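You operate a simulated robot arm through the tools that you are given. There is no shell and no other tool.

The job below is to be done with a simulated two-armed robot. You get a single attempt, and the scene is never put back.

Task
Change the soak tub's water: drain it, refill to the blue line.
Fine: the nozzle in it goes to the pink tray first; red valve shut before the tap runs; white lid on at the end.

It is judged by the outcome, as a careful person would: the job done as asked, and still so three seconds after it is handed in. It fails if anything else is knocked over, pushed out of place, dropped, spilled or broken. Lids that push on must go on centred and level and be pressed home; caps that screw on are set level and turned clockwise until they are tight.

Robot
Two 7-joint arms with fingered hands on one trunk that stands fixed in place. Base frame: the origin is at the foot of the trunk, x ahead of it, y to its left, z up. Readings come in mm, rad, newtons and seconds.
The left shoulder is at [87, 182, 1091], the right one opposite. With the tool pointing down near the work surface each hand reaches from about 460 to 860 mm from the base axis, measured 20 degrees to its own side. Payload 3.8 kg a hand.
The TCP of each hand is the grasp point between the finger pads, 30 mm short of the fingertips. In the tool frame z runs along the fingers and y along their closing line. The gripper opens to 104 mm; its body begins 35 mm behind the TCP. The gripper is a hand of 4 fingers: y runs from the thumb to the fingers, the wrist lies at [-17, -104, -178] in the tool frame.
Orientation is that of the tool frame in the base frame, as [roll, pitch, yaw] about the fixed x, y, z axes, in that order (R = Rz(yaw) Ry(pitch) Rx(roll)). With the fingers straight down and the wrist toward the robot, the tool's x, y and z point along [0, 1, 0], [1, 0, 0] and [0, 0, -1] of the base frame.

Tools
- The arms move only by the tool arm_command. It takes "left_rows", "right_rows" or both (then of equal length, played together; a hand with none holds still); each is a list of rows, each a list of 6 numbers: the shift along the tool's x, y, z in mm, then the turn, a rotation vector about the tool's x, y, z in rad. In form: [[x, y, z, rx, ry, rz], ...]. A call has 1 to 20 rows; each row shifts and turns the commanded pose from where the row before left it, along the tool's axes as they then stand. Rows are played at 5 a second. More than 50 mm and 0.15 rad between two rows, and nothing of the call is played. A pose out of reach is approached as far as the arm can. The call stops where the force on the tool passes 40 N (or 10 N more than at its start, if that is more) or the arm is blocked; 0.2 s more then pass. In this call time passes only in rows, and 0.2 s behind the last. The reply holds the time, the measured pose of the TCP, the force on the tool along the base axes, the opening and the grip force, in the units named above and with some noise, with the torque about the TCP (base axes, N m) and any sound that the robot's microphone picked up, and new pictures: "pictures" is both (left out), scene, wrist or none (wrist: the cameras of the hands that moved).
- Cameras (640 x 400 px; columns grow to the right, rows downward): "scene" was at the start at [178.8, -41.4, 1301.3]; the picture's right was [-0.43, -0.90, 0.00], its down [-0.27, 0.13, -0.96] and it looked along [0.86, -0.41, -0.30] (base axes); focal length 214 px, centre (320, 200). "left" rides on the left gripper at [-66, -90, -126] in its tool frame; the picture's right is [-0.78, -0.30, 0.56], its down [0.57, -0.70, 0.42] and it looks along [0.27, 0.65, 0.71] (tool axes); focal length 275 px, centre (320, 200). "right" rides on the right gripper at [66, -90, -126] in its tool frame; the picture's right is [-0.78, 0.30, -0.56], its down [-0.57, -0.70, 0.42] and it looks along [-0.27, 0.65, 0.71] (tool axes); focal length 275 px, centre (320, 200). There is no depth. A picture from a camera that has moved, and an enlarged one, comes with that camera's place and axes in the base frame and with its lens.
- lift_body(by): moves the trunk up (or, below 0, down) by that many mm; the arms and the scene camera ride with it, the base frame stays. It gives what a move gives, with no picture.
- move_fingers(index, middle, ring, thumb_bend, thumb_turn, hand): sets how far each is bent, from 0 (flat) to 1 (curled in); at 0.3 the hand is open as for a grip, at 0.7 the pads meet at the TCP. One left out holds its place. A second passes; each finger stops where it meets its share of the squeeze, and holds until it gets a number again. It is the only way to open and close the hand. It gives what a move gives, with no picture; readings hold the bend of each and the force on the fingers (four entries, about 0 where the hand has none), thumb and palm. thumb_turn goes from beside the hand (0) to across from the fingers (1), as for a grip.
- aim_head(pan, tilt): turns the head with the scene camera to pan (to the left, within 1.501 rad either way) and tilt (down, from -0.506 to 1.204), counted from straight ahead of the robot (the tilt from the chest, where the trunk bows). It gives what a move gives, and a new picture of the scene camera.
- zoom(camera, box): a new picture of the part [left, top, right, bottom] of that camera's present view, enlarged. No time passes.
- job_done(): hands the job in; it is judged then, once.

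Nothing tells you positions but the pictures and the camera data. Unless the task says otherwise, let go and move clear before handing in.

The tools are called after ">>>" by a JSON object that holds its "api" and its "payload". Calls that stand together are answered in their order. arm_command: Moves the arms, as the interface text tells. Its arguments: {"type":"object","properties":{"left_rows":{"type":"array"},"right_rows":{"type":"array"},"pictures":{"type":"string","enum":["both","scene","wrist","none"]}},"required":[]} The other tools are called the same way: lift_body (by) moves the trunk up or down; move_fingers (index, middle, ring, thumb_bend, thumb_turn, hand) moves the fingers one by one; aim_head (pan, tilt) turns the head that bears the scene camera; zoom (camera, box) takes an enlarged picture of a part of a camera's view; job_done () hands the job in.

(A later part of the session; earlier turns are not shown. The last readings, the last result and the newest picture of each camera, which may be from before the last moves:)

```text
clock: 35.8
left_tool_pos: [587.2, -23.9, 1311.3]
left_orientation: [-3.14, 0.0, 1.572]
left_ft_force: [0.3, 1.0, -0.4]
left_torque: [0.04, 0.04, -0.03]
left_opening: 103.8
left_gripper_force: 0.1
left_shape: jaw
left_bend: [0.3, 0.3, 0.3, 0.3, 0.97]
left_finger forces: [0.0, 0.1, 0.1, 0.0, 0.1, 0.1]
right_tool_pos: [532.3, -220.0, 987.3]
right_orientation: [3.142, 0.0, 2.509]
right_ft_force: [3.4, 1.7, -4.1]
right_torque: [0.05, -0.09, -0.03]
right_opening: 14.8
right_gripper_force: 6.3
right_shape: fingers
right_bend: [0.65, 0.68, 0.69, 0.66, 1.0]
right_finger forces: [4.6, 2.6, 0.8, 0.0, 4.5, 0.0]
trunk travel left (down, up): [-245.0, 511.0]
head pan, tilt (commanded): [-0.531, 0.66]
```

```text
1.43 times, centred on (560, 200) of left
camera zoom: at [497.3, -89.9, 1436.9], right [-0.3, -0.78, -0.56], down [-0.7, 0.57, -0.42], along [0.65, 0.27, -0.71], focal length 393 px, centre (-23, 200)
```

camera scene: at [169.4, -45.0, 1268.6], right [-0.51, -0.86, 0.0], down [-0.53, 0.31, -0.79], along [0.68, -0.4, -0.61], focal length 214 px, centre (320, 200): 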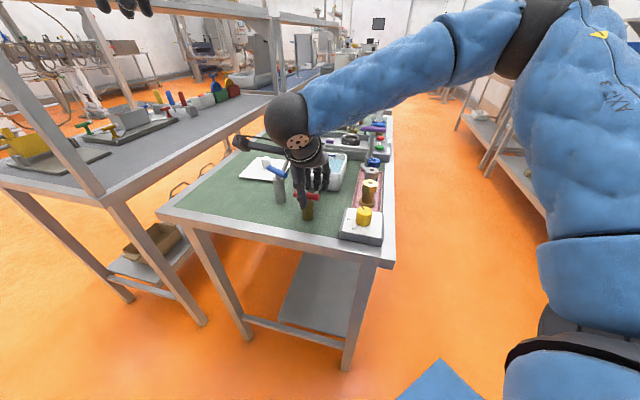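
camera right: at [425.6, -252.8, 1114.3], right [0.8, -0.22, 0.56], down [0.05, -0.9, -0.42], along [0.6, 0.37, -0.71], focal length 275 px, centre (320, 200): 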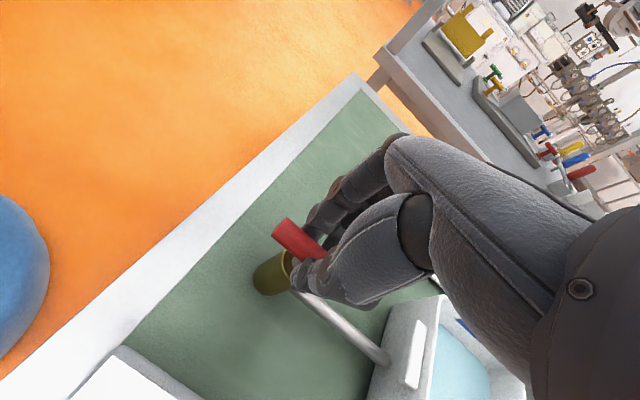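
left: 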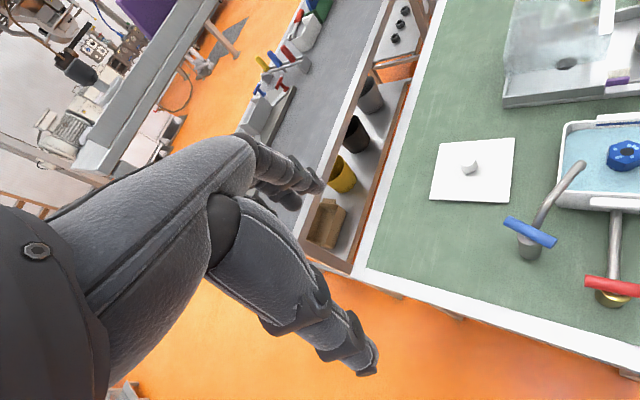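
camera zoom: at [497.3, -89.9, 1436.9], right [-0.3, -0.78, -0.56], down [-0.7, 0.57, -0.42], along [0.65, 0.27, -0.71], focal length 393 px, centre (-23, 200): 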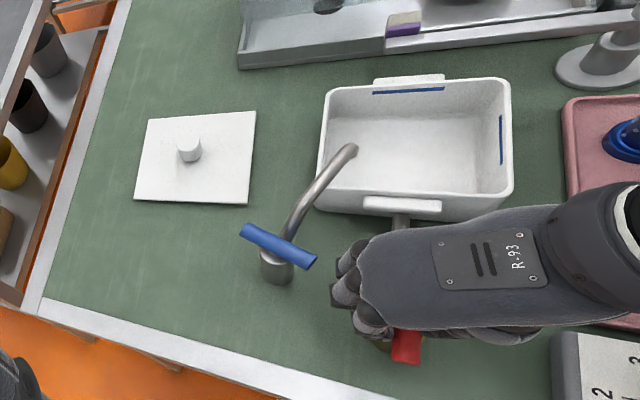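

The tub looks empty from the left camera. I'll zoom in to confirm before closing the drain.

>>> {"api": "zoom", "payload": {"camera": "left", "box": [550, 100, 640, 220]}}

>>> {"api": "arm_command", "payload": {"right_rows": [[0, 0, 0, 0, 0, 0], [0, 0, 0, 0, 0, 0], [0, 0, 0, 0, 0, 0], [0, 0, 0, 0, 0, 0], [0, 0, 0, 0, 0, 0], [0, 0, 0, 0, 0, 0], [0, 0, 0, 0, 0, 0], [0, 0, 0, 0, 0, 0], [0, 0, 0, 0, 0, 0], [0, 0, 0, 0, 0, 0]], "pictures": "none"}}

>>> {"api": "zoom", "payload": {"camera": "left", "box": [550, 100, 640, 220]}}

```text
3.33 times, centred on (595, 160) of left
camera zoom: at [497.3, -89.9, 1436.9], right [-0.3, -0.78, -0.56], down [-0.7, 0.57, -0.42], along [0.65, 0.27, -0.71], focal length 918 px, centre (-597, 333)
```

zoom: 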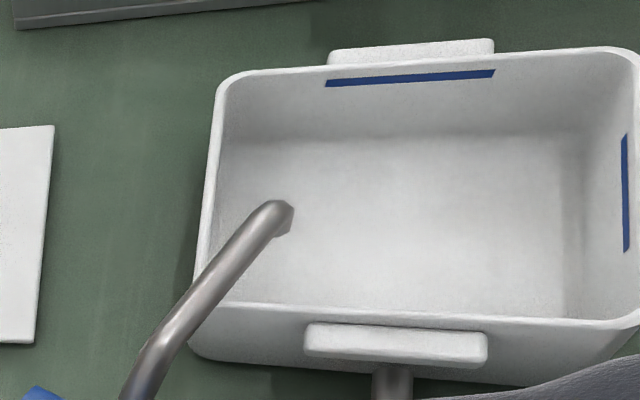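

```text
clock: 38.0
left_tool_pos: [587.6, -23.5, 1311.3]
left_orientation: [-3.14, -0.001, 1.571]
left_ft_force: [-0.4, 0.2, 1.1]
left_torque: [0.01, 0.0, -0.01]
left_opening: 103.7
left_gripper_force: 0.1
left_shape: jaw
left_bend: [0.3, 0.3, 0.3, 0.3, 0.97]
left_finger forces: [0.0, 0.0, 0.1, 0.0, 0.1, 0.0]
right_tool_pos: [531.6, -219.3, 988.6]
right_orientation: [-3.14, 0.001, 2.508]
right_ft_force: [3.9, 2.1, -3.7]
right_torque: [0.06, -0.07, -0.02]
right_opening: 15.1
right_gripper_force: 6.6
right_shape: fingers
right_bend: [0.65, 0.68, 0.69, 0.66, 1.0]
right_finger forces: [4.7, 2.6, 0.8, 0.0, 4.4, 0.0]
trunk travel left (down, up): [-245.0, 511.0]
head pan, tilt (commanded): [-0.531, 0.66]
```

```text
3.33 times, centred on (595, 160) of left
camera zoom: at [497.3, -90.0, 1436.9], right [-0.3, -0.78, -0.56], down [-0.7, 0.57, -0.42], along [0.65, 0.27, -0.71], focal length 918 px, centre (-597, 333)
```

zoom: 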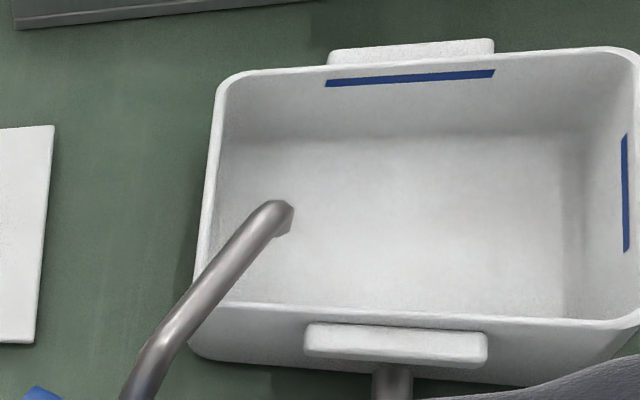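

The tub is empty. Now I'll turn the red bar back clockwise to shut the drain, checking on the way.

>>> {"api": "arm_command", "payload": {"right_rows": [[0, 0, 0, 0, 0, 0.1], [0, 0, 0, 0, 0, 0.12], [0, 0, 0, 0, 0, 0.12], [0, 0, 0, 0, 0, 0.12], [0, 0, 0, 0, 0, 0.12], [0, 0, 0, 0, 0, 0.12], [0, 0, 0, 0, 0, 0.12], [0, 0, 0, 0, 0, 0.12], [0, 0, 0, 0, 0, 0.12], [0, 0, 0, 0, 0, 0.12], [0, 0, 0, 0, 0, 0.12]], "pictures": "wrist"}}

>>> {"api": "zoom", "payload": {"camera": "scene", "box": [275, 140, 355, 225]}}

```text
clock: 40.4
left_tool_pos: [587.6, -24.6, 1311.3]
left_orientation: [-3.14, 0.001, 1.572]
left_ft_force: [0.5, -0.8, -0.4]
left_torque: [0.0, 0.0, -0.02]
left_opening: 103.7
left_gripper_force: 0.0
left_shape: jaw
left_bend: [0.3, 0.3, 0.3, 0.3, 0.97]
left_finger forces: [0.0, 0.0, 0.0, 0.0, 0.0, 0.0]
right_tool_pos: [529.6, -220.6, 987.6]
right_orientation: [3.141, -0.001, 1.206]
right_ft_force: [2.4, -0.5, -2.9]
right_torque: [-0.04, -0.05, 0.02]
right_opening: 14.9
right_gripper_force: 5.9
right_shape: fingers
right_bend: [0.66, 0.68, 0.68, 0.66, 1.0]
right_finger forces: [3.5, 2.5, 1.6, 0.1, 5.2, 0.1]
trunk travel left (down, up): [-245.0, 511.0]
head pan, tilt (commanded): [-0.531, 0.66]
camera right: at [471.2, -126.6, 1114.1], right [0.0, -0.83, 0.56], down [-0.86, -0.28, -0.42], along [0.51, -0.48, -0.71], focal length 275 px, centre (320, 200)
```

right: 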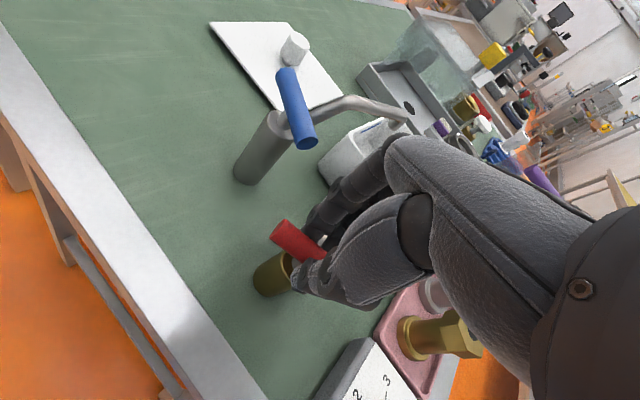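

```text
4.71 times, centred on (315, 182) of scene
camera zoom: at [169.6, -45.2, 1268.6], right [-0.51, -0.86, 0.0], down [-0.53, 0.31, -0.79], along [0.68, -0.4, -0.61], focal length 1009 px, centre (344, 282)
```

zoom: 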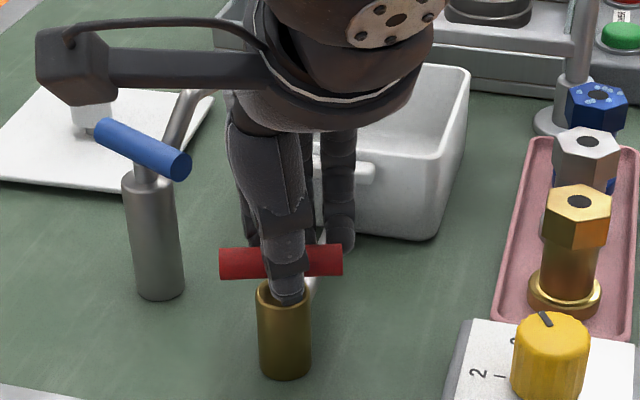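

The bar follows; about 0.3 rad remains. I'll continue to the original perpendicular position, feeling for the stop.

>>> {"api": "arm_command", "payload": {"right_rows": [[0, 0, 0, 0, 0, 0.12], [0, 0, 0, 0, 0, 0.12], [0, 0, 0, 0, 0, 0.1], [0, 0, 0, 0, 0, 0.08]], "pictures": "wrist"}}

>>> {"api": "zoom", "payload": {"camera": "scene", "box": [275, 140, 355, 225]}}

```text
clock: 41.4
left_tool_pos: [587.7, -24.6, 1311.1]
left_orientation: [-3.14, 0.001, 1.569]
left_ft_force: [-0.4, -0.9, -0.6]
left_torque: [0.0, 0.02, -0.01]
left_opening: 103.6
left_gripper_force: 0.0
left_shape: jaw
left_bend: [0.3, 0.3, 0.3, 0.3, 0.97]
left_finger forces: [0.0, 0.0, 0.1, 0.0, 0.1, 0.1]
right_tool_pos: [532.3, -220.8, 988.4]
right_orientation: [-3.141, -0.001, 0.785]
right_ft_force: [1.4, -2.9, -2.7]
right_torque: [-0.08, -0.01, 0.13]
right_opening: 14.5
right_gripper_force: 7.1
right_shape: fingers
right_bend: [0.67, 0.68, 0.67, 0.65, 1.0]
right_finger forces: [2.5, 3.0, 3.4, 0.0, 5.3, 0.0]
trunk travel left (down, up): [-245.0, 511.0]
head pan, tilt (commanded): [-0.531, 0.66]
camera right: at [515.3, -110.5, 1114.3], right [-0.34, -0.76, 0.56], down [-0.9, 0.09, -0.42], along [0.27, -0.65, -0.71], focal length 275 px, centre (320, 200)
```

right: 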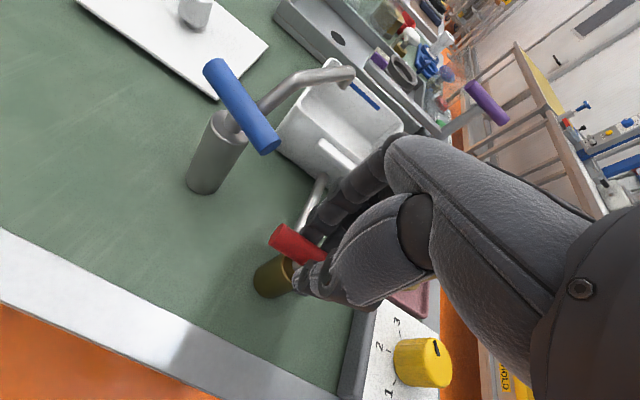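

```text
4.71 times, centred on (315, 182) of scene
camera zoom: at [169.6, -45.4, 1268.6], right [-0.51, -0.86, 0.0], down [-0.53, 0.31, -0.79], along [0.68, -0.4, -0.61], focal length 1009 px, centre (344, 282)
```

zoom: 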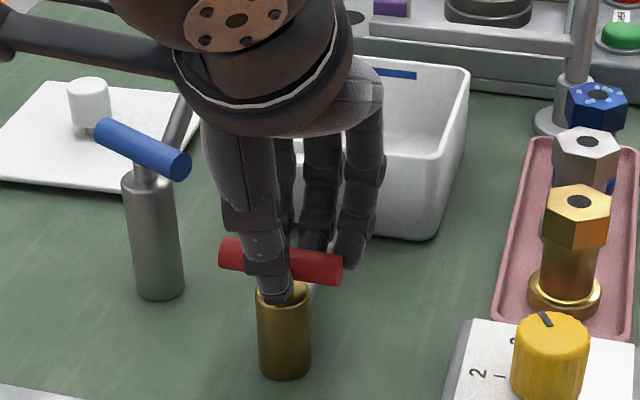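

The bar is back to its original angle and torque is rising (stop). I'll nudge a little more to be sure it's fully shut.

>>> {"api": "arm_command", "payload": {"right_rows": [[0, 0, 0, 0, 0, 0.06], [0, 0, 0, 0, 0, 0.05]], "pictures": "none"}}

>>> {"api": "zoom", "payload": {"camera": "scene", "box": [275, 140, 355, 225]}}

```text
clock: 42.0
left_tool_pos: [588.8, -25.0, 1311.2]
left_orientation: [-3.139, 0.0, 1.571]
left_ft_force: [-0.1, 0.6, -0.4]
left_torque: [-0.03, 0.03, 0.01]
left_opening: 103.5
left_gripper_force: 0.0
left_shape: jaw
left_bend: [0.3, 0.3, 0.3, 0.3, 0.97]
left_finger forces: [0.1, 0.1, 0.0, 0.0, 0.1, 0.0]
right_tool_pos: [532.1, -220.1, 988.6]
right_orientation: [3.141, 0.0, 0.676]
right_ft_force: [5.0, -1.8, -2.8]
right_torque: [-0.1, -0.09, 0.25]
right_opening: 14.4
right_gripper_force: 8.2
right_shape: fingers
right_bend: [0.68, 0.67, 0.65, 0.65, 1.0]
right_finger forces: [1.7, 3.5, 5.9, 0.0, 5.5, 0.1]
trunk travel left (down, up): [-245.0, 511.0]
head pan, tilt (commanded): [-0.531, 0.66]
```

```text
4.71 times, centred on (315, 182) of scene
camera zoom: at [170.0, -45.4, 1268.5], right [-0.51, -0.86, 0.0], down [-0.53, 0.31, -0.79], along [0.68, -0.4, -0.61], focal length 1009 px, centre (344, 282)
```

zoom: 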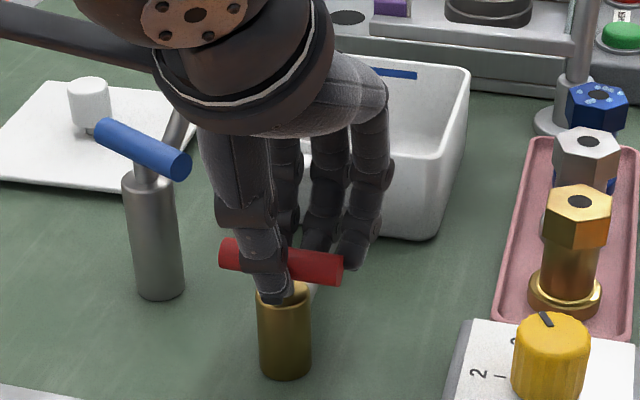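

The torque climbs to 0.25 N·m without motion: the red valve is shut against its stop. I'll relax the twist, open the fingers, and lift clear.

>>> {"api": "arm_command", "payload": {"right_rows": [[0, 0, 0, 0, 0, -0.06], [0, 0, 0, 0, 0, -0.05]], "pictures": "none"}}

>>> {"api": "move_fingers", "payload": {"hand": "right", "index": 0.5, "middle": 0.5, "ring": 0.5, "thumb_bend": 0.5}}

>>> {"api": "arm_command", "payload": {"right_rows": [[0, 0, -8, 0, 0, 0], [0, 0, -15, 0, 0, 0], [0, 0, -25, 0, 0, 0], [0, 0, -30, 0, 0, 0], [0, 0, -30, 0, 0, 0]], "pictures": "both"}}

>>> {"api": "zoom", "payload": {"camera": "scene", "box": [245, 130, 355, 225]}}

>>> {"api": "zoom", "payload": {"camera": "left", "box": [480, 60, 640, 340]}}

```text
clock: 42.6
left_tool_pos: [588.3, -24.9, 1312.1]
left_orientation: [-3.141, 0.002, 1.57]
left_ft_force: [-0.2, -0.3, 0.1]
left_torque: [0.02, -0.02, -0.01]
left_opening: 103.6
left_gripper_force: 0.2
left_shape: jaw
left_bend: [0.3, 0.3, 0.3, 0.3, 0.97]
left_finger forces: [0.0, 0.1, 0.0, 0.0, 0.0, 0.1]
right_tool_pos: [531.5, -221.2, 988.0]
right_orientation: [-3.139, 0.003, 0.787]
right_ft_force: [1.8, -3.4, -3.3]
right_torque: [-0.05, -0.06, 0.09]
right_opening: 14.8
right_gripper_force: 6.6
right_shape: fingers
right_bend: [0.67, 0.67, 0.67, 0.65, 1.0]
right_finger forces: [3.1, 2.5, 2.6, 0.1, 4.6, 0.0]
trunk travel left (down, up): [-245.0, 511.0]
head pan, tilt (commanded): [-0.531, 0.66]
```

```text
clock: 43.6
left_tool_pos: [586.7, -23.5, 1311.0]
left_orientation: [3.141, 0.001, 1.572]
left_ft_force: [0.8, -0.1, 0.0]
left_torque: [-0.02, 0.01, 0.01]
left_opening: 103.8
left_gripper_force: 0.1
left_shape: jaw
left_bend: [0.3, 0.3, 0.3, 0.3, 0.97]
left_finger forces: [0.1, 0.1, 0.1, 0.1, 0.0, 0.1]
right_tool_pos: [530.5, -220.2, 988.5]
right_orientation: [-3.141, -0.001, 0.787]
right_ft_force: [-0.4, 0.2, -0.3]
right_torque: [0.03, 0.0, 0.0]
right_opening: 53.0
right_gripper_force: 0.0
right_shape: fingers
right_bend: [0.5, 0.5, 0.5, 0.5, 1.0]
right_finger forces: [0.1, 0.0, 0.1, 0.0, 0.0, 0.0]
trunk travel left (down, up): [-245.0, 511.0]
head pan, tilt (commanded): [-0.531, 0.66]
```

```text
clock: 44.8
left_tool_pos: [587.2, -23.3, 1311.7]
left_orientation: [3.141, 0.001, 1.57]
left_ft_force: [-0.9, -0.4, 0.2]
left_torque: [-0.01, -0.01, -0.01]
left_opening: 103.7
left_gripper_force: 0.1
left_shape: jaw
left_bend: [0.3, 0.3, 0.3, 0.3, 0.97]
left_finger forces: [0.1, 0.0, 0.0, 0.1, 0.1, 0.1]
right_tool_pos: [531.8, -219.6, 1097.8]
right_orientation: [-3.142, 0.0, 0.787]
right_ft_force: [0.0, 0.8, -0.6]
right_torque: [0.0, -0.02, -0.02]
right_opening: 53.1
right_gripper_force: 0.1
right_shape: fingers
right_bend: [0.5, 0.5, 0.5, 0.5, 1.0]
right_finger forces: [0.0, 0.0, 0.0, 0.1, 0.0, 0.0]
trunk travel left (down, up): [-245.0, 511.0]
head pan, tilt (commanded): [-0.531, 0.66]
camera scene: at [168.8, -44.8, 1268.7], right [-0.51, -0.86, 0.0], down [-0.53, 0.31, -0.79], along [0.68, -0.4, -0.61], focal length 214 px, centre (320, 200)
camera right: at [515.1, -109.5, 1223.5], right [-0.34, -0.76, 0.56], down [-0.9, 0.09, -0.42], along [0.27, -0.65, -0.71], focal length 275 px, centre (320, 200)
```

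scene: 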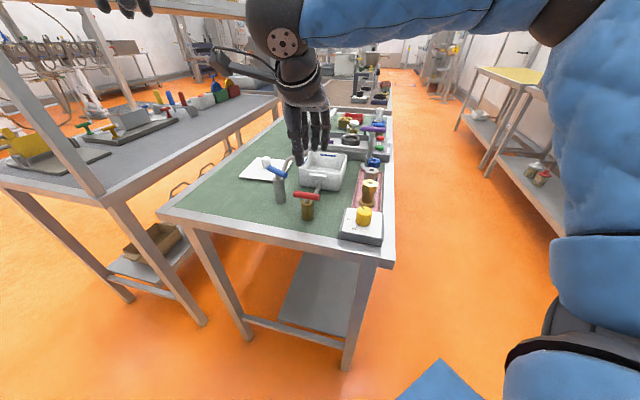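
right: 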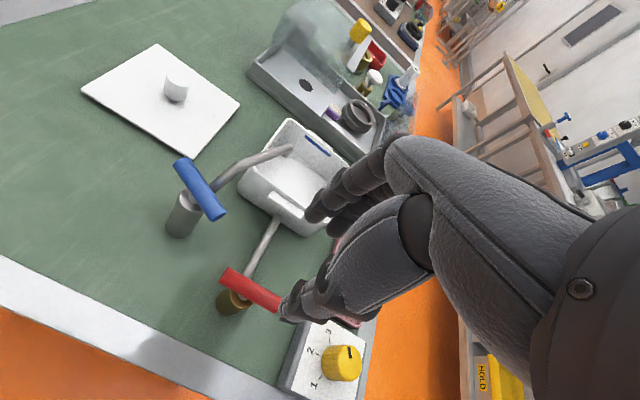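

```text
4.21 times, centred on (300, 178) of scene
camera zoom: at [168.8, -44.8, 1268.7], right [-0.51, -0.86, 0.0], down [-0.53, 0.31, -0.79], along [0.68, -0.4, -0.61], focal length 903 px, centre (404, 295)
```

zoom: 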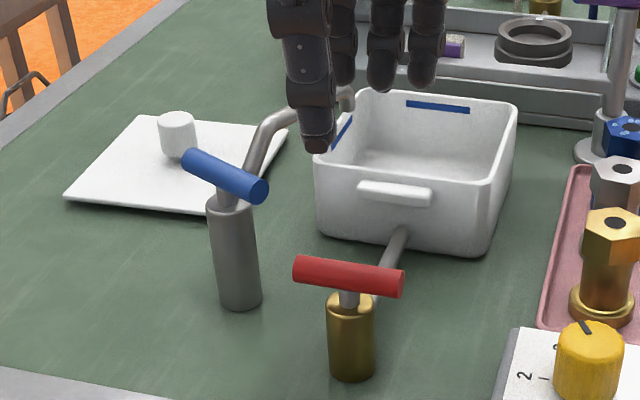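

```text
1.43 times, centred on (560, 200) of left
camera zoom: at [496.0, -89.9, 1437.4], right [-0.3, -0.78, -0.56], down [-0.7, 0.57, -0.42], along [0.65, 0.27, -0.71], focal length 393 px, centre (-23, 200)
```

zoom: 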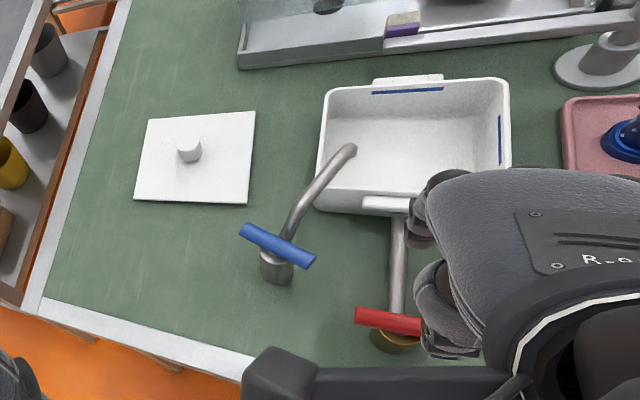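

The drain is shut and the red bar undisturbed. Next is the blue tap; its spout leaves right under the bar, so I'll inspect the tap closely from all three cameras first.

>>> {"api": "zoom", "payload": {"camera": "scene", "box": [260, 145, 320, 205]}}

>>> {"api": "zoom", "payload": {"camera": "left", "box": [530, 120, 610, 220]}}

>>> {"api": "zoom", "payload": {"camera": "right", "box": [140, 120, 300, 250]}}

```text
6.67 times, centred on (290, 175) of scene
camera zoom: at [168.8, -44.8, 1268.7], right [-0.51, -0.86, 0.0], down [-0.53, 0.31, -0.79], along [0.68, -0.4, -0.61], focal length 1430 px, centre (520, 367)
```

zoom: 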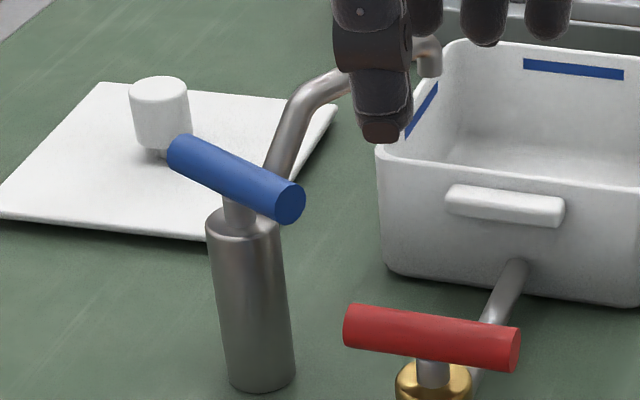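

```text
4.00 times, centred on (570, 170) of left
camera zoom: at [496.0, -89.9, 1437.4], right [-0.3, -0.78, -0.56], down [-0.7, 0.57, -0.42], along [0.65, 0.27, -0.71], focal length 1101 px, centre (-680, 320)
```

zoom: 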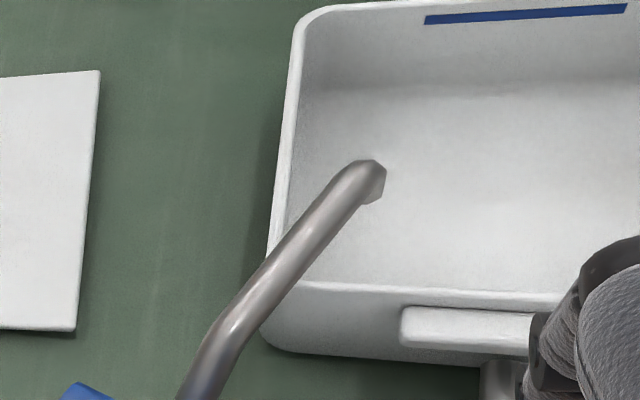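

```text
3.08 times, centred on (220, 185) of right
camera zoom: at [515.1, -109.5, 1223.5], right [-0.34, -0.76, 0.56], down [-0.9, 0.09, -0.42], along [0.27, -0.65, -0.71], focal length 847 px, centre (628, 246)
```

zoom: 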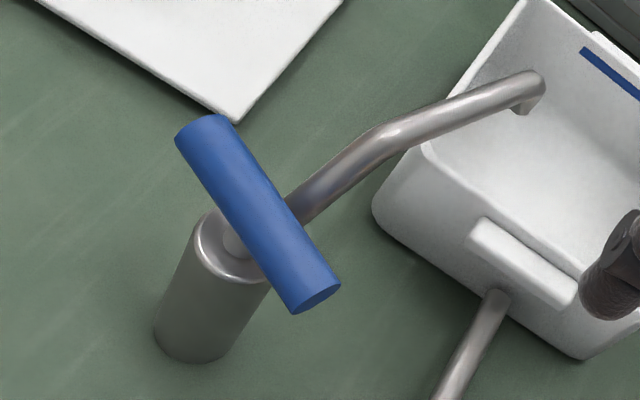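

The blue bar is at about (630,-191,989), angle 19°, with its spout rising close beside it, so a centred grip would foul the spout. I'll instead use the thumb as a peg on the near side: first turn the hand back to straight and pose the fingers wide.

>>> {"api": "move_fingers", "payload": {"hand": "right", "index": 0.2, "middle": 0.2, "ring": 0.2, "thumb_bend": 0.42}}

>>> {"api": "arm_command", "payload": {"right_rows": [[0, 0, 0, 0, 0, -0.13], [0, 0, 0, 0, 0, -0.13], [0, 0, 0, 0, 0, -0.13], [0, 0, 0, 0, 0, -0.13], [0, 0, 0, 0, 0, -0.13], [0, 0, 0, 0, 0, -0.134], [18, 38, 0, 0, 0, 0], [18, 38, 0, 0, 0, 0], [18, 37, 0, 0, 0, 0], [0, 0, 0, 0, 0, 0]], "pictures": "both"}}

>>> {"api": "zoom", "payload": {"camera": "right", "box": [120, 160, 440, 400]}}

>>> {"api": "zoom", "payload": {"camera": "scene", "box": [245, 90, 365, 210]}}

```text
clock: 45.8
left_tool_pos: [587.5, -24.1, 1311.7]
left_orientation: [-3.141, 0.001, 1.57]
left_ft_force: [0.2, 0.4, 1.1]
left_torque: [0.02, 0.02, 0.01]
left_opening: 103.7
left_gripper_force: 0.0
left_shape: jaw
left_bend: [0.3, 0.3, 0.3, 0.3, 0.97]
left_finger forces: [0.0, 0.1, 0.0, 0.0, 0.0, 0.0]
right_tool_pos: [532.0, -219.6, 1096.7]
right_orientation: [-3.14, 0.0, 0.787]
right_ft_force: [0.2, -0.4, 0.0]
right_torque: [0.0, -0.02, 0.02]
right_opening: 103.6
right_gripper_force: 0.0
right_shape: fingers
right_bend: [0.2, 0.2, 0.2, 0.42, 0.99]
right_finger forces: [0.1, 0.0, 0.0, 0.0, 0.1, 0.0]
trunk travel left (down, up): [-245.0, 511.0]
head pan, tilt (commanded): [-0.531, 0.66]
```

```text
clock: 48.0
left_tool_pos: [584.9, -23.1, 1313.6]
left_orientation: [3.14, 0.0, 1.572]
left_ft_force: [-0.4, 0.2, -0.4]
left_torque: [0.04, -0.04, 0.02]
left_opening: 103.6
left_gripper_force: 0.0
left_shape: jaw
left_bend: [0.3, 0.3, 0.3, 0.3, 0.97]
left_finger forces: [0.0, 0.0, 0.0, 0.1, 0.0, 0.0]
right_tool_pos: [644.3, -168.5, 1096.5]
right_orientation: [3.141, 0.001, 1.567]
right_ft_force: [-1.1, 0.3, 0.1]
right_torque: [0.01, -0.03, 0.01]
right_opening: 103.7
right_gripper_force: 0.0
right_shape: fingers
right_bend: [0.2, 0.2, 0.2, 0.42, 0.99]
right_finger forces: [0.0, 0.0, 0.0, 0.0, 0.1, 0.0]
right hand out of reach, approached as far as the arm can: row 9
trunk travel left (down, up): [-245.0, 511.0]
head pan, tilt (commanded): [-0.531, 0.66]
camera scene: at [167.4, -44.8, 1269.1], right [-0.51, -0.86, 0.0], down [-0.53, 0.31, -0.79], along [0.68, -0.4, -0.61], focal length 214 px, centre (320, 200)
camera right: at [554.8, -103.4, 1222.1], right [0.29, -0.78, 0.56], down [-0.7, -0.57, -0.43], along [0.65, -0.27, -0.71], focal length 275 px, centre (320, 200)
```

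scene: 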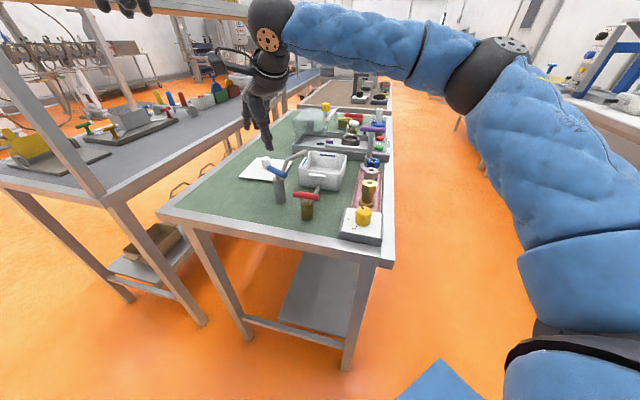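
right: 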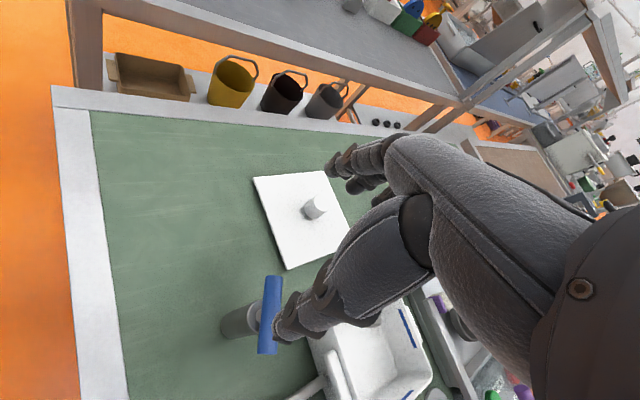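

```text
1.67 times, centred on (280, 280) of right
camera zoom: at [554.8, -103.4, 1222.1], right [0.29, -0.78, 0.56], down [-0.7, -0.57, -0.43], along [0.65, -0.27, -0.71], focal length 459 px, centre (387, 67)
```

zoom: 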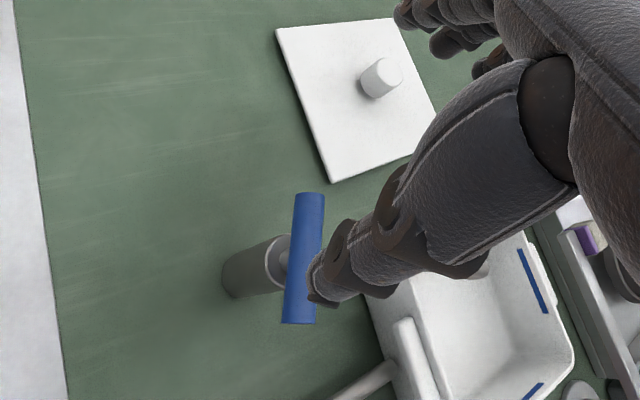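

```text
3.33 times, centred on (305, 150) of scene
camera zoom: at [167.4, -44.8, 1269.1], right [-0.51, -0.86, 0.0], down [-0.53, 0.31, -0.79], along [0.68, -0.4, -0.61], focal length 715 px, centre (370, 367)
```

zoom: 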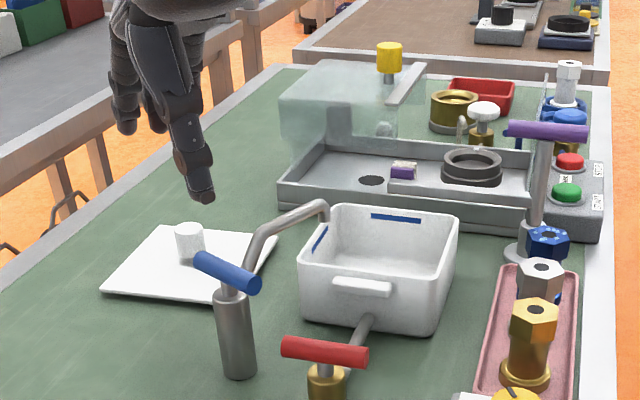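

The arm hit its reach edge there at this height, so I'll rotate the hand about 15° (wrist more to the right) while descending partway, then check the thumb's position beside the bar.

>>> {"api": "arm_command", "payload": {"right_rows": [[0, 0, 15, 0, 0, -0.13], [0, 0, 15, 0, 0, -0.13], [2, 0, 15, 0, 0, 0], [2, 0, 10, 0, 0, 0], [0, 0, 0, 0, 0, 0]], "pictures": "both"}}

>>> {"api": "zoom", "payload": {"camera": "right", "box": [160, 200, 400, 400]}}

>>> {"api": "zoom", "payload": {"camera": "scene", "box": [245, 110, 345, 210]}}

>>> {"api": "zoom", "payload": {"camera": "left", "box": [480, 60, 640, 340]}}

```text
clock: 49.2
left_tool_pos: [586.9, -24.1, 1312.4]
left_orientation: [-3.141, 0.001, 1.572]
left_ft_force: [0.0, 0.6, -0.1]
left_torque: [0.04, 0.01, -0.01]
left_opening: 103.8
left_gripper_force: 0.1
left_shape: jaw
left_bend: [0.3, 0.3, 0.3, 0.3, 0.97]
left_finger forces: [0.0, 0.1, 0.1, 0.0, 0.0, 0.0]
right_tool_pos: [644.1, -166.1, 1041.4]
right_orientation: [3.14, 0.001, 1.83]
right_ft_force: [0.8, 0.0, 0.2]
right_torque: [-0.02, 0.03, 0.02]
right_opening: 103.3
right_gripper_force: 0.1
right_shape: fingers
right_bend: [0.2, 0.2, 0.2, 0.42, 0.99]
right_finger forces: [0.0, 0.0, 0.0, 0.1, 0.0, 0.1]
trunk travel left (down, up): [-245.0, 511.0]
head pan, tilt (commanded): [-0.531, 0.66]
camera scene: at [169.0, -44.9, 1268.7], right [-0.51, -0.86, 0.0], down [-0.53, 0.31, -0.79], along [0.68, -0.4, -0.61], focal length 214 px, centre (320, 200)
camera right: at [540.3, -126.3, 1167.2], right [0.49, -0.67, 0.56], down [-0.53, -0.73, -0.43], along [0.69, -0.09, -0.71], focal length 275 px, centre (320, 200)
```

scene: 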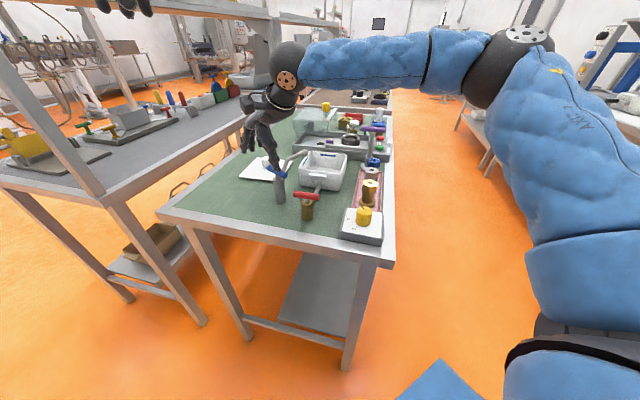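
right: 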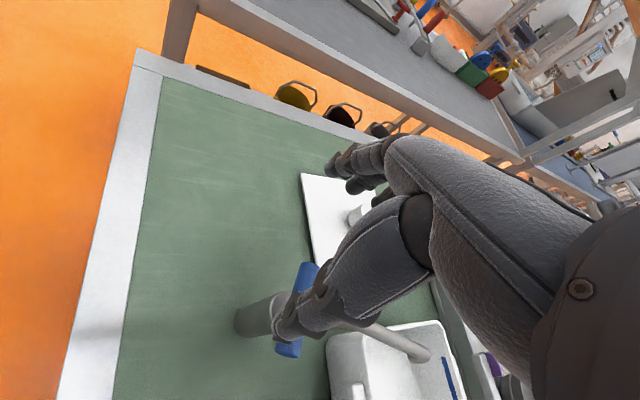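

```text
2.00 times, centred on (280, 300) of right
camera zoom: at [540.3, -126.3, 1167.2], right [0.49, -0.67, 0.56], down [-0.53, -0.73, -0.43], along [0.69, -0.09, -0.71], focal length 551 px, centre (400, 0)
```

zoom: 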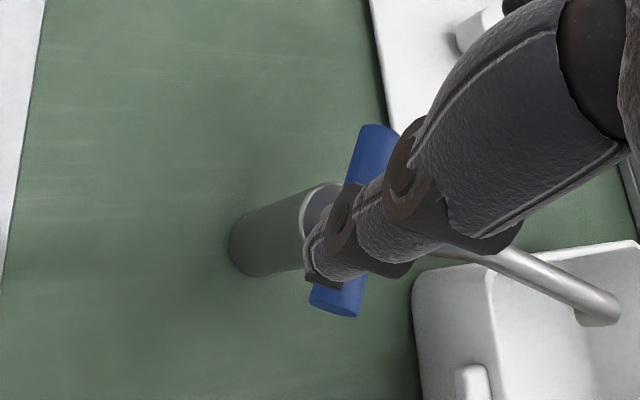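

```text
4.00 times, centred on (295, 160) of scene
camera zoom: at [169.0, -44.9, 1268.7], right [-0.51, -0.86, 0.0], down [-0.53, 0.31, -0.79], along [0.68, -0.4, -0.61], focal length 858 px, centre (420, 360)
```

zoom: 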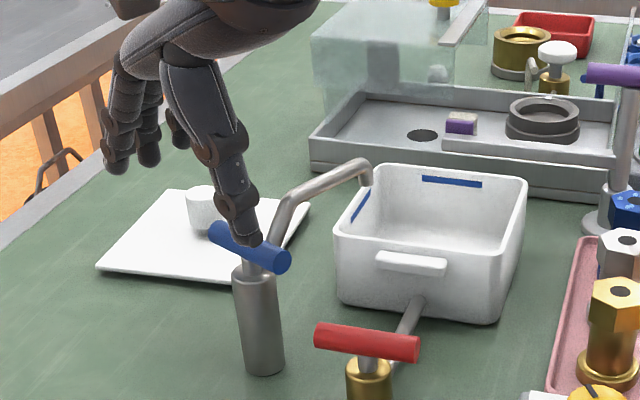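

```text
1.43 times, centred on (560, 200) of left
camera zoom: at [496.3, -90.1, 1437.3], right [-0.3, -0.78, -0.56], down [-0.7, 0.57, -0.42], along [0.65, 0.27, -0.71], focal length 393 px, centre (-23, 200)
```

zoom: 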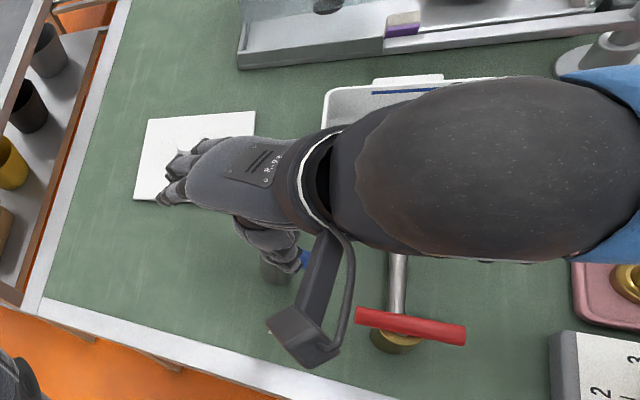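

The thumb tip is at about (595,-180,1016), a little too close to the bar line to drop straight down. I'll shift it 6 mm to the left side of the bar, then lower it beside the near end.

>>> {"api": "arm_command", "payload": {"right_rows": [[6, 0, 0, 0, 0, 0], [0, 0, 14, 0, 0, 0], [0, 0, 14, 0, 0, 0], [0, 0, 12, 0, 0, 0], [0, 0, 0, 0, 0, 0]], "pictures": "wrist"}}

>>> {"api": "zoom", "payload": {"camera": "right", "box": [160, 200, 400, 400]}}

>>> {"api": "zoom", "payload": {"camera": "scene", "box": [250, 130, 350, 210]}}

```text
clock: 50.4
left_tool_pos: [585.9, -25.9, 1310.7]
left_orientation: [3.141, 0.001, 1.57]
left_ft_force: [0.2, 0.3, 0.5]
left_torque: [0.03, 0.01, 0.0]
left_opening: 103.7
left_gripper_force: 0.0
left_shape: jaw
left_bend: [0.3, 0.3, 0.3, 0.3, 0.97]
left_finger forces: [0.0, 0.1, 0.0, 0.0, 0.1, 0.0]
right_tool_pos: [642.2, -160.3, 1002.0]
right_orientation: [-3.14, -0.002, 1.833]
right_ft_force: [0.0, -0.4, -0.3]
right_torque: [0.01, 0.03, 0.02]
right_opening: 103.6
right_gripper_force: 0.1
right_shape: fingers
right_bend: [0.2, 0.2, 0.2, 0.42, 0.99]
right_finger forces: [0.0, 0.0, 0.0, 0.0, 0.1, 0.0]
trunk travel left (down, up): [-245.0, 511.0]
head pan, tilt (commanded): [-0.531, 0.66]
camera right: at [538.6, -120.9, 1127.1], right [0.49, -0.67, 0.56], down [-0.53, -0.73, -0.43], along [0.69, -0.09, -0.71], focal length 275 px, centre (320, 200)
```

right: 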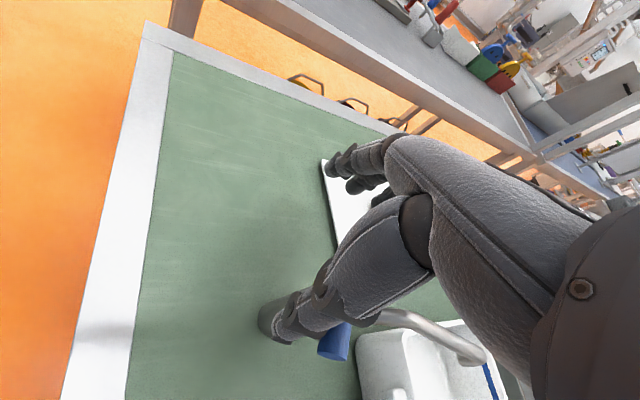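

```text
2.00 times, centred on (280, 300) of right
camera zoom: at [538.6, -120.9, 1127.1], right [0.49, -0.67, 0.56], down [-0.53, -0.73, -0.43], along [0.69, -0.09, -0.71], focal length 551 px, centre (400, 0)
```

zoom: 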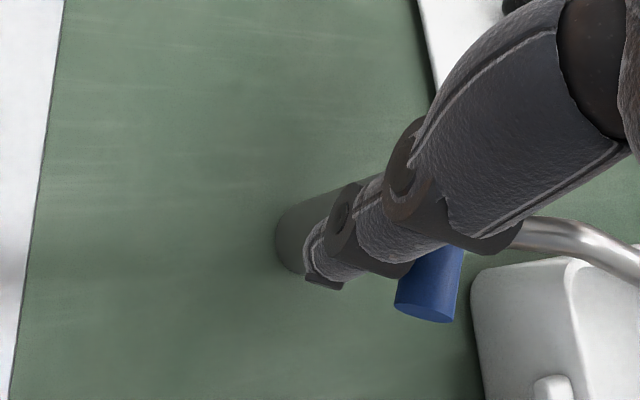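

```text
5.00 times, centred on (300, 170) of scene
camera zoom: at [169.0, -44.9, 1268.7], right [-0.51, -0.86, 0.0], down [-0.53, 0.31, -0.79], along [0.68, -0.4, -0.61], focal length 1072 px, centre (420, 350)
```

zoom: 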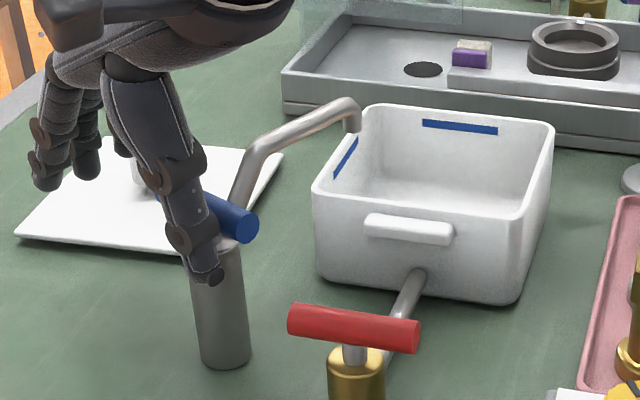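

The thumb is beside the bar's near end without contact. I'll push the near end away from me gently (counter-clockwise, about 25°) and look for water.

>>> {"api": "arm_command", "payload": {"right_rows": [[-6, 2, 0, 0, 0, 0], [-4, 1, 0, 0, 0, 0], [-5.2, -2.5, 0, 0, 0, 0], [-7.6, -2, 0, 0, 0, 0]], "pictures": "wrist"}}

>>> {"api": "zoom", "payload": {"camera": "scene", "box": [250, 130, 350, 210]}}

>>> {"api": "zoom", "payload": {"camera": "right", "box": [160, 200, 480, 400]}}

```text
clock: 51.4
left_tool_pos: [587.4, -23.3, 1312.2]
left_orientation: [-3.14, 0.001, 1.571]
left_ft_force: [0.3, -0.2, 0.5]
left_torque: [-0.01, 0.02, 0.02]
left_opening: 103.9
left_gripper_force: 0.1
left_shape: jaw
left_bend: [0.3, 0.3, 0.3, 0.3, 0.97]
left_finger forces: [0.0, 0.0, 0.0, 0.0, 0.0, 0.1]
right_tool_pos: [645.1, -183.2, 1000.4]
right_orientation: [3.141, 0.001, 1.832]
right_ft_force: [-0.3, 1.6, 0.4]
right_torque: [0.02, 0.04, -0.05]
right_opening: 103.7
right_gripper_force: 0.3
right_shape: fingers
right_bend: [0.2, 0.2, 0.2, 0.42, 0.98]
right_finger forces: [0.1, 0.1, 0.1, 0.0, 1.5, 0.1]
trunk travel left (down, up): [-245.0, 511.0]
head pan, tilt (commanded): [-0.531, 0.66]
camera right: at [542.7, -142.2, 1126.9], right [0.49, -0.67, 0.56], down [-0.53, -0.73, -0.42], along [0.69, -0.09, -0.71], focal length 275 px, centre (320, 200)
```

right: 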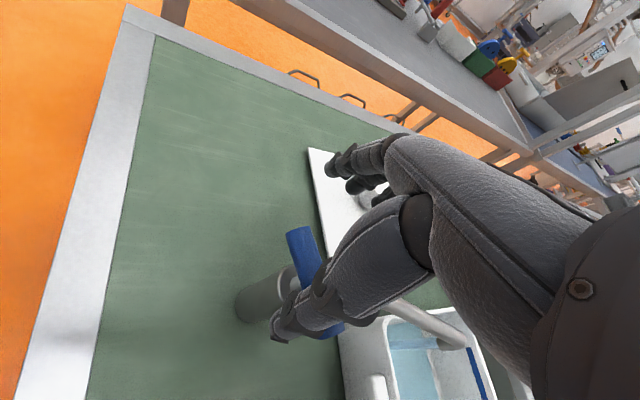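

```text
5.00 times, centred on (300, 170) of scene
camera zoom: at [168.9, -44.8, 1268.7], right [-0.51, -0.86, 0.0], down [-0.53, 0.31, -0.79], along [0.68, -0.4, -0.61], focal length 1072 px, centre (420, 350)
```

zoom: 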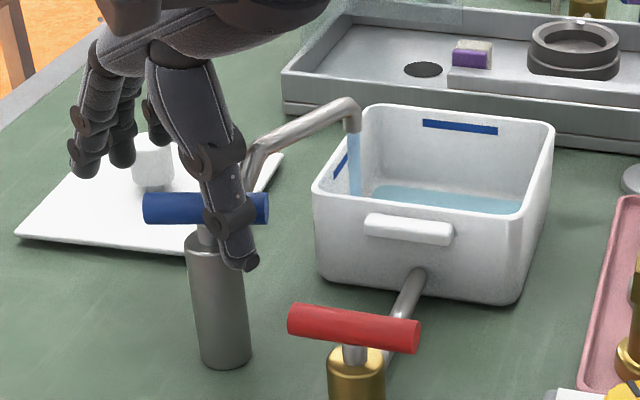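

```text
2.00 times, centred on (320, 300) of right
camera zoom: at [542.7, -142.2, 1126.9], right [0.49, -0.67, 0.56], down [-0.53, -0.73, -0.42], along [0.69, -0.09, -0.71], focal length 551 px, centre (320, 0)
```

zoom: 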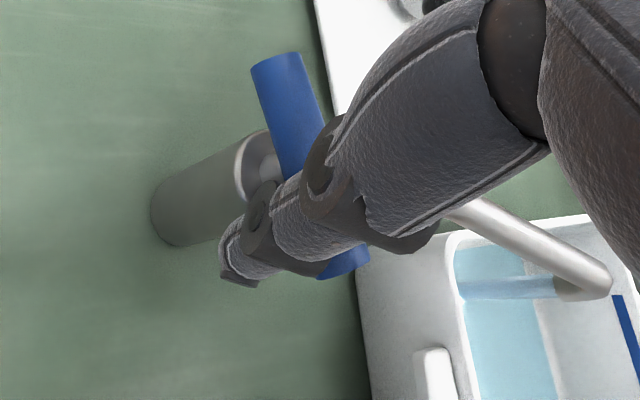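

Water is already running, quickly. Time only passes with motion, so I'll measure the level against the blue line before moving again.

>>> {"api": "zoom", "payload": {"camera": "scene", "box": [308, 145, 358, 190]}}

>>> {"api": "zoom", "payload": {"camera": "scene", "box": [265, 145, 315, 195]}}

>>> {"api": "zoom", "payload": {"camera": "left", "box": [480, 60, 640, 340]}}

```text
8.89 times, centred on (333, 168) of scene
camera zoom: at [168.9, -44.8, 1268.7], right [-0.51, -0.86, 0.0], down [-0.53, 0.31, -0.79], along [0.68, -0.4, -0.61], focal length 1906 px, centre (204, 489)
```

zoom: 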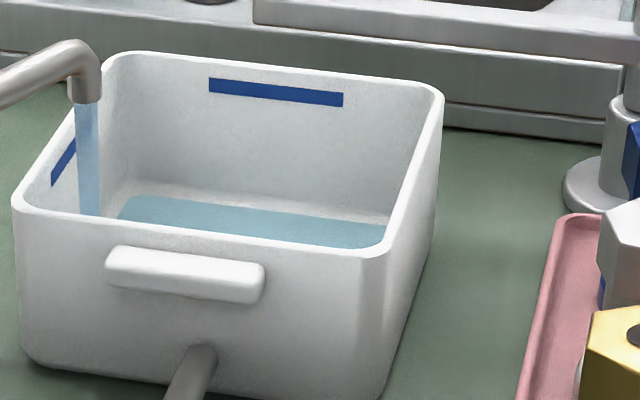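

```text
8.00 times, centred on (290, 170) of scene
camera zoom: at [168.9, -44.8, 1268.7], right [-0.51, -0.86, 0.0], down [-0.53, 0.31, -0.79], along [0.68, -0.4, -0.61], focal length 1716 px, centre (560, 440)
```

zoom: 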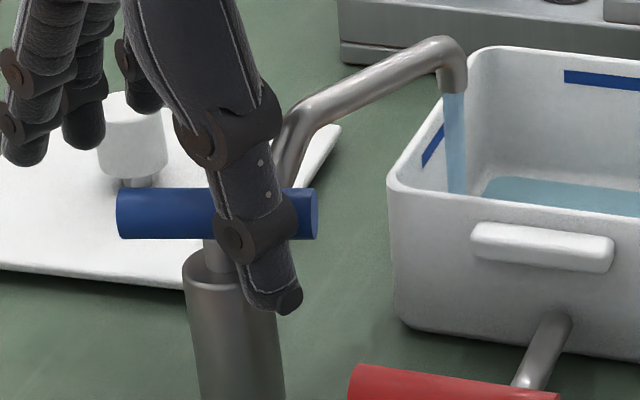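

```text
1.43 times, centred on (560, 200) of left
camera zoom: at [496.2, -89.9, 1437.3], right [-0.3, -0.78, -0.56], down [-0.7, 0.57, -0.42], along [0.65, 0.27, -0.71], focal length 393 px, centre (-23, 200)
```

zoom: 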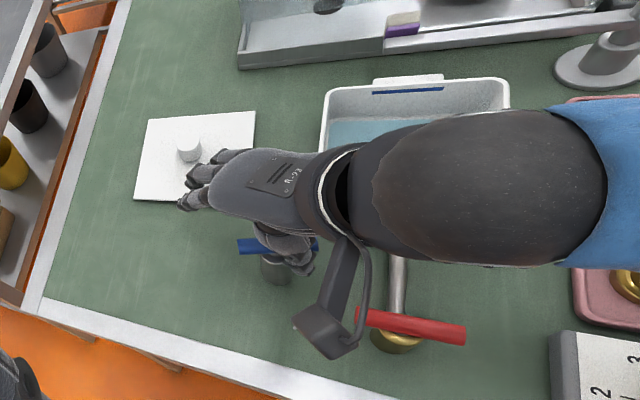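

The level is only about 5 mm up and the bar is at about 59°. To shut it I need the thumb at the bar's far end on this same side, so I'll back off, slide along and turn the wrist 30° for reach while the tub fills.

>>> {"api": "arm_command", "payload": {"right_rows": [[4.4, -4.1, 0, 0, 0, 0], [16.7, 8.9, 0, 0, 0, -0.131], [14.6, 10.7, 0, 0, 0, -0.131], [8.5, 7.8, 0, 0, 0, -0.131], [6.7, 5.5, 0, 0, 0, -0.131]], "pictures": "wrist"}}

>>> {"api": "zoom", "payload": {"camera": "scene", "box": [308, 145, 358, 190]}}

>>> {"api": "zoom", "payload": {"camera": "scene", "box": [245, 120, 335, 200]}}

>>> {"api": "zoom", "payload": {"camera": "right", "box": [160, 200, 480, 400]}}

```text
clock: 52.6
left_tool_pos: [587.4, -24.9, 1312.0]
left_orientation: [-3.141, 0.001, 1.573]
left_ft_force: [0.5, -0.9, -0.2]
left_torque: [0.03, 0.0, 0.03]
left_opening: 103.7
left_gripper_force: 0.0
left_shape: jaw
left_bend: [0.3, 0.3, 0.3, 0.3, 0.97]
left_finger forces: [0.1, 0.0, 0.1, 0.0, 0.0, 0.1]
right_tool_pos: [653.3, -122.3, 999.3]
right_orientation: [3.14, 0.0, 2.355]
right_ft_force: [-0.2, 0.2, 0.8]
right_torque: [0.0, 0.0, -0.01]
right_opening: 103.4
right_gripper_force: 0.0
right_shape: fingers
right_bend: [0.2, 0.2, 0.2, 0.42, 0.99]
right_finger forces: [0.0, 0.0, 0.0, 0.0, 0.0, 0.0]
trunk travel left (down, up): [-245.0, 511.0]
head pan, tilt (commanded): [-0.531, 0.66]
camera right: at [543.2, -140.6, 1125.7], right [0.76, -0.34, 0.56], down [-0.09, -0.9, -0.43], along [0.65, 0.27, -0.71], focal length 275 px, centre (320, 200)
```

right: 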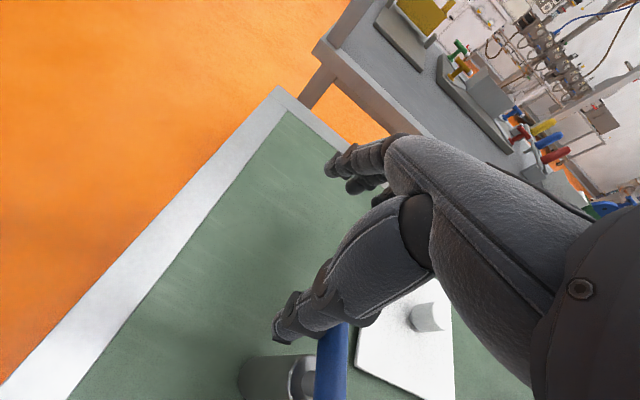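

```text
8.89 times, centred on (333, 168) of scene
camera zoom: at [169.7, -45.2, 1268.5], right [-0.51, -0.86, 0.0], down [-0.53, 0.31, -0.79], along [0.68, -0.4, -0.61], focal length 1906 px, centre (204, 489)
```

zoom: 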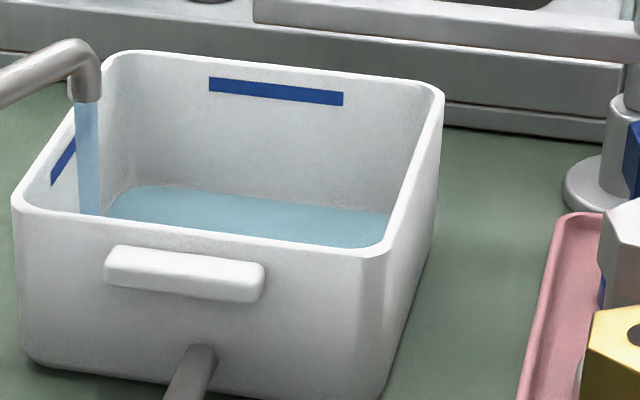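

```text
5.00 times, centred on (290, 160) of scene
camera zoom: at [169.7, -45.2, 1268.5], right [-0.51, -0.86, 0.0], down [-0.53, 0.31, -0.79], along [0.68, -0.4, -0.61], focal length 1072 px, centre (470, 400)
```

zoom: 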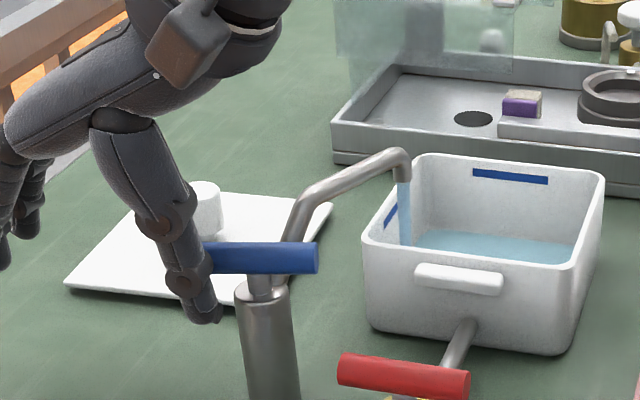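

```text
2.00 times, centred on (320, 300) of right
camera zoom: at [543.2, -140.6, 1125.7], right [0.76, -0.34, 0.56], down [-0.09, -0.9, -0.43], along [0.65, 0.27, -0.71], focal length 551 px, centre (320, 0)
```

zoom: 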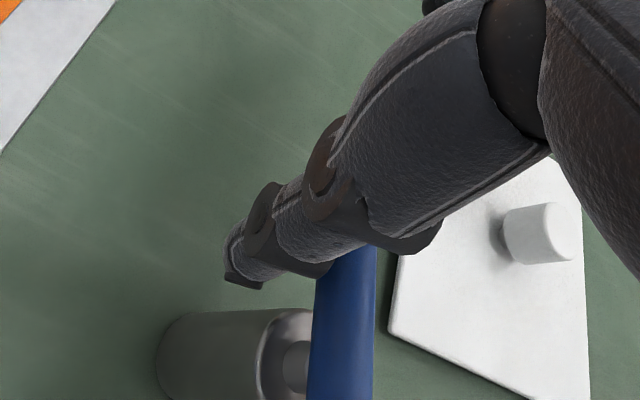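

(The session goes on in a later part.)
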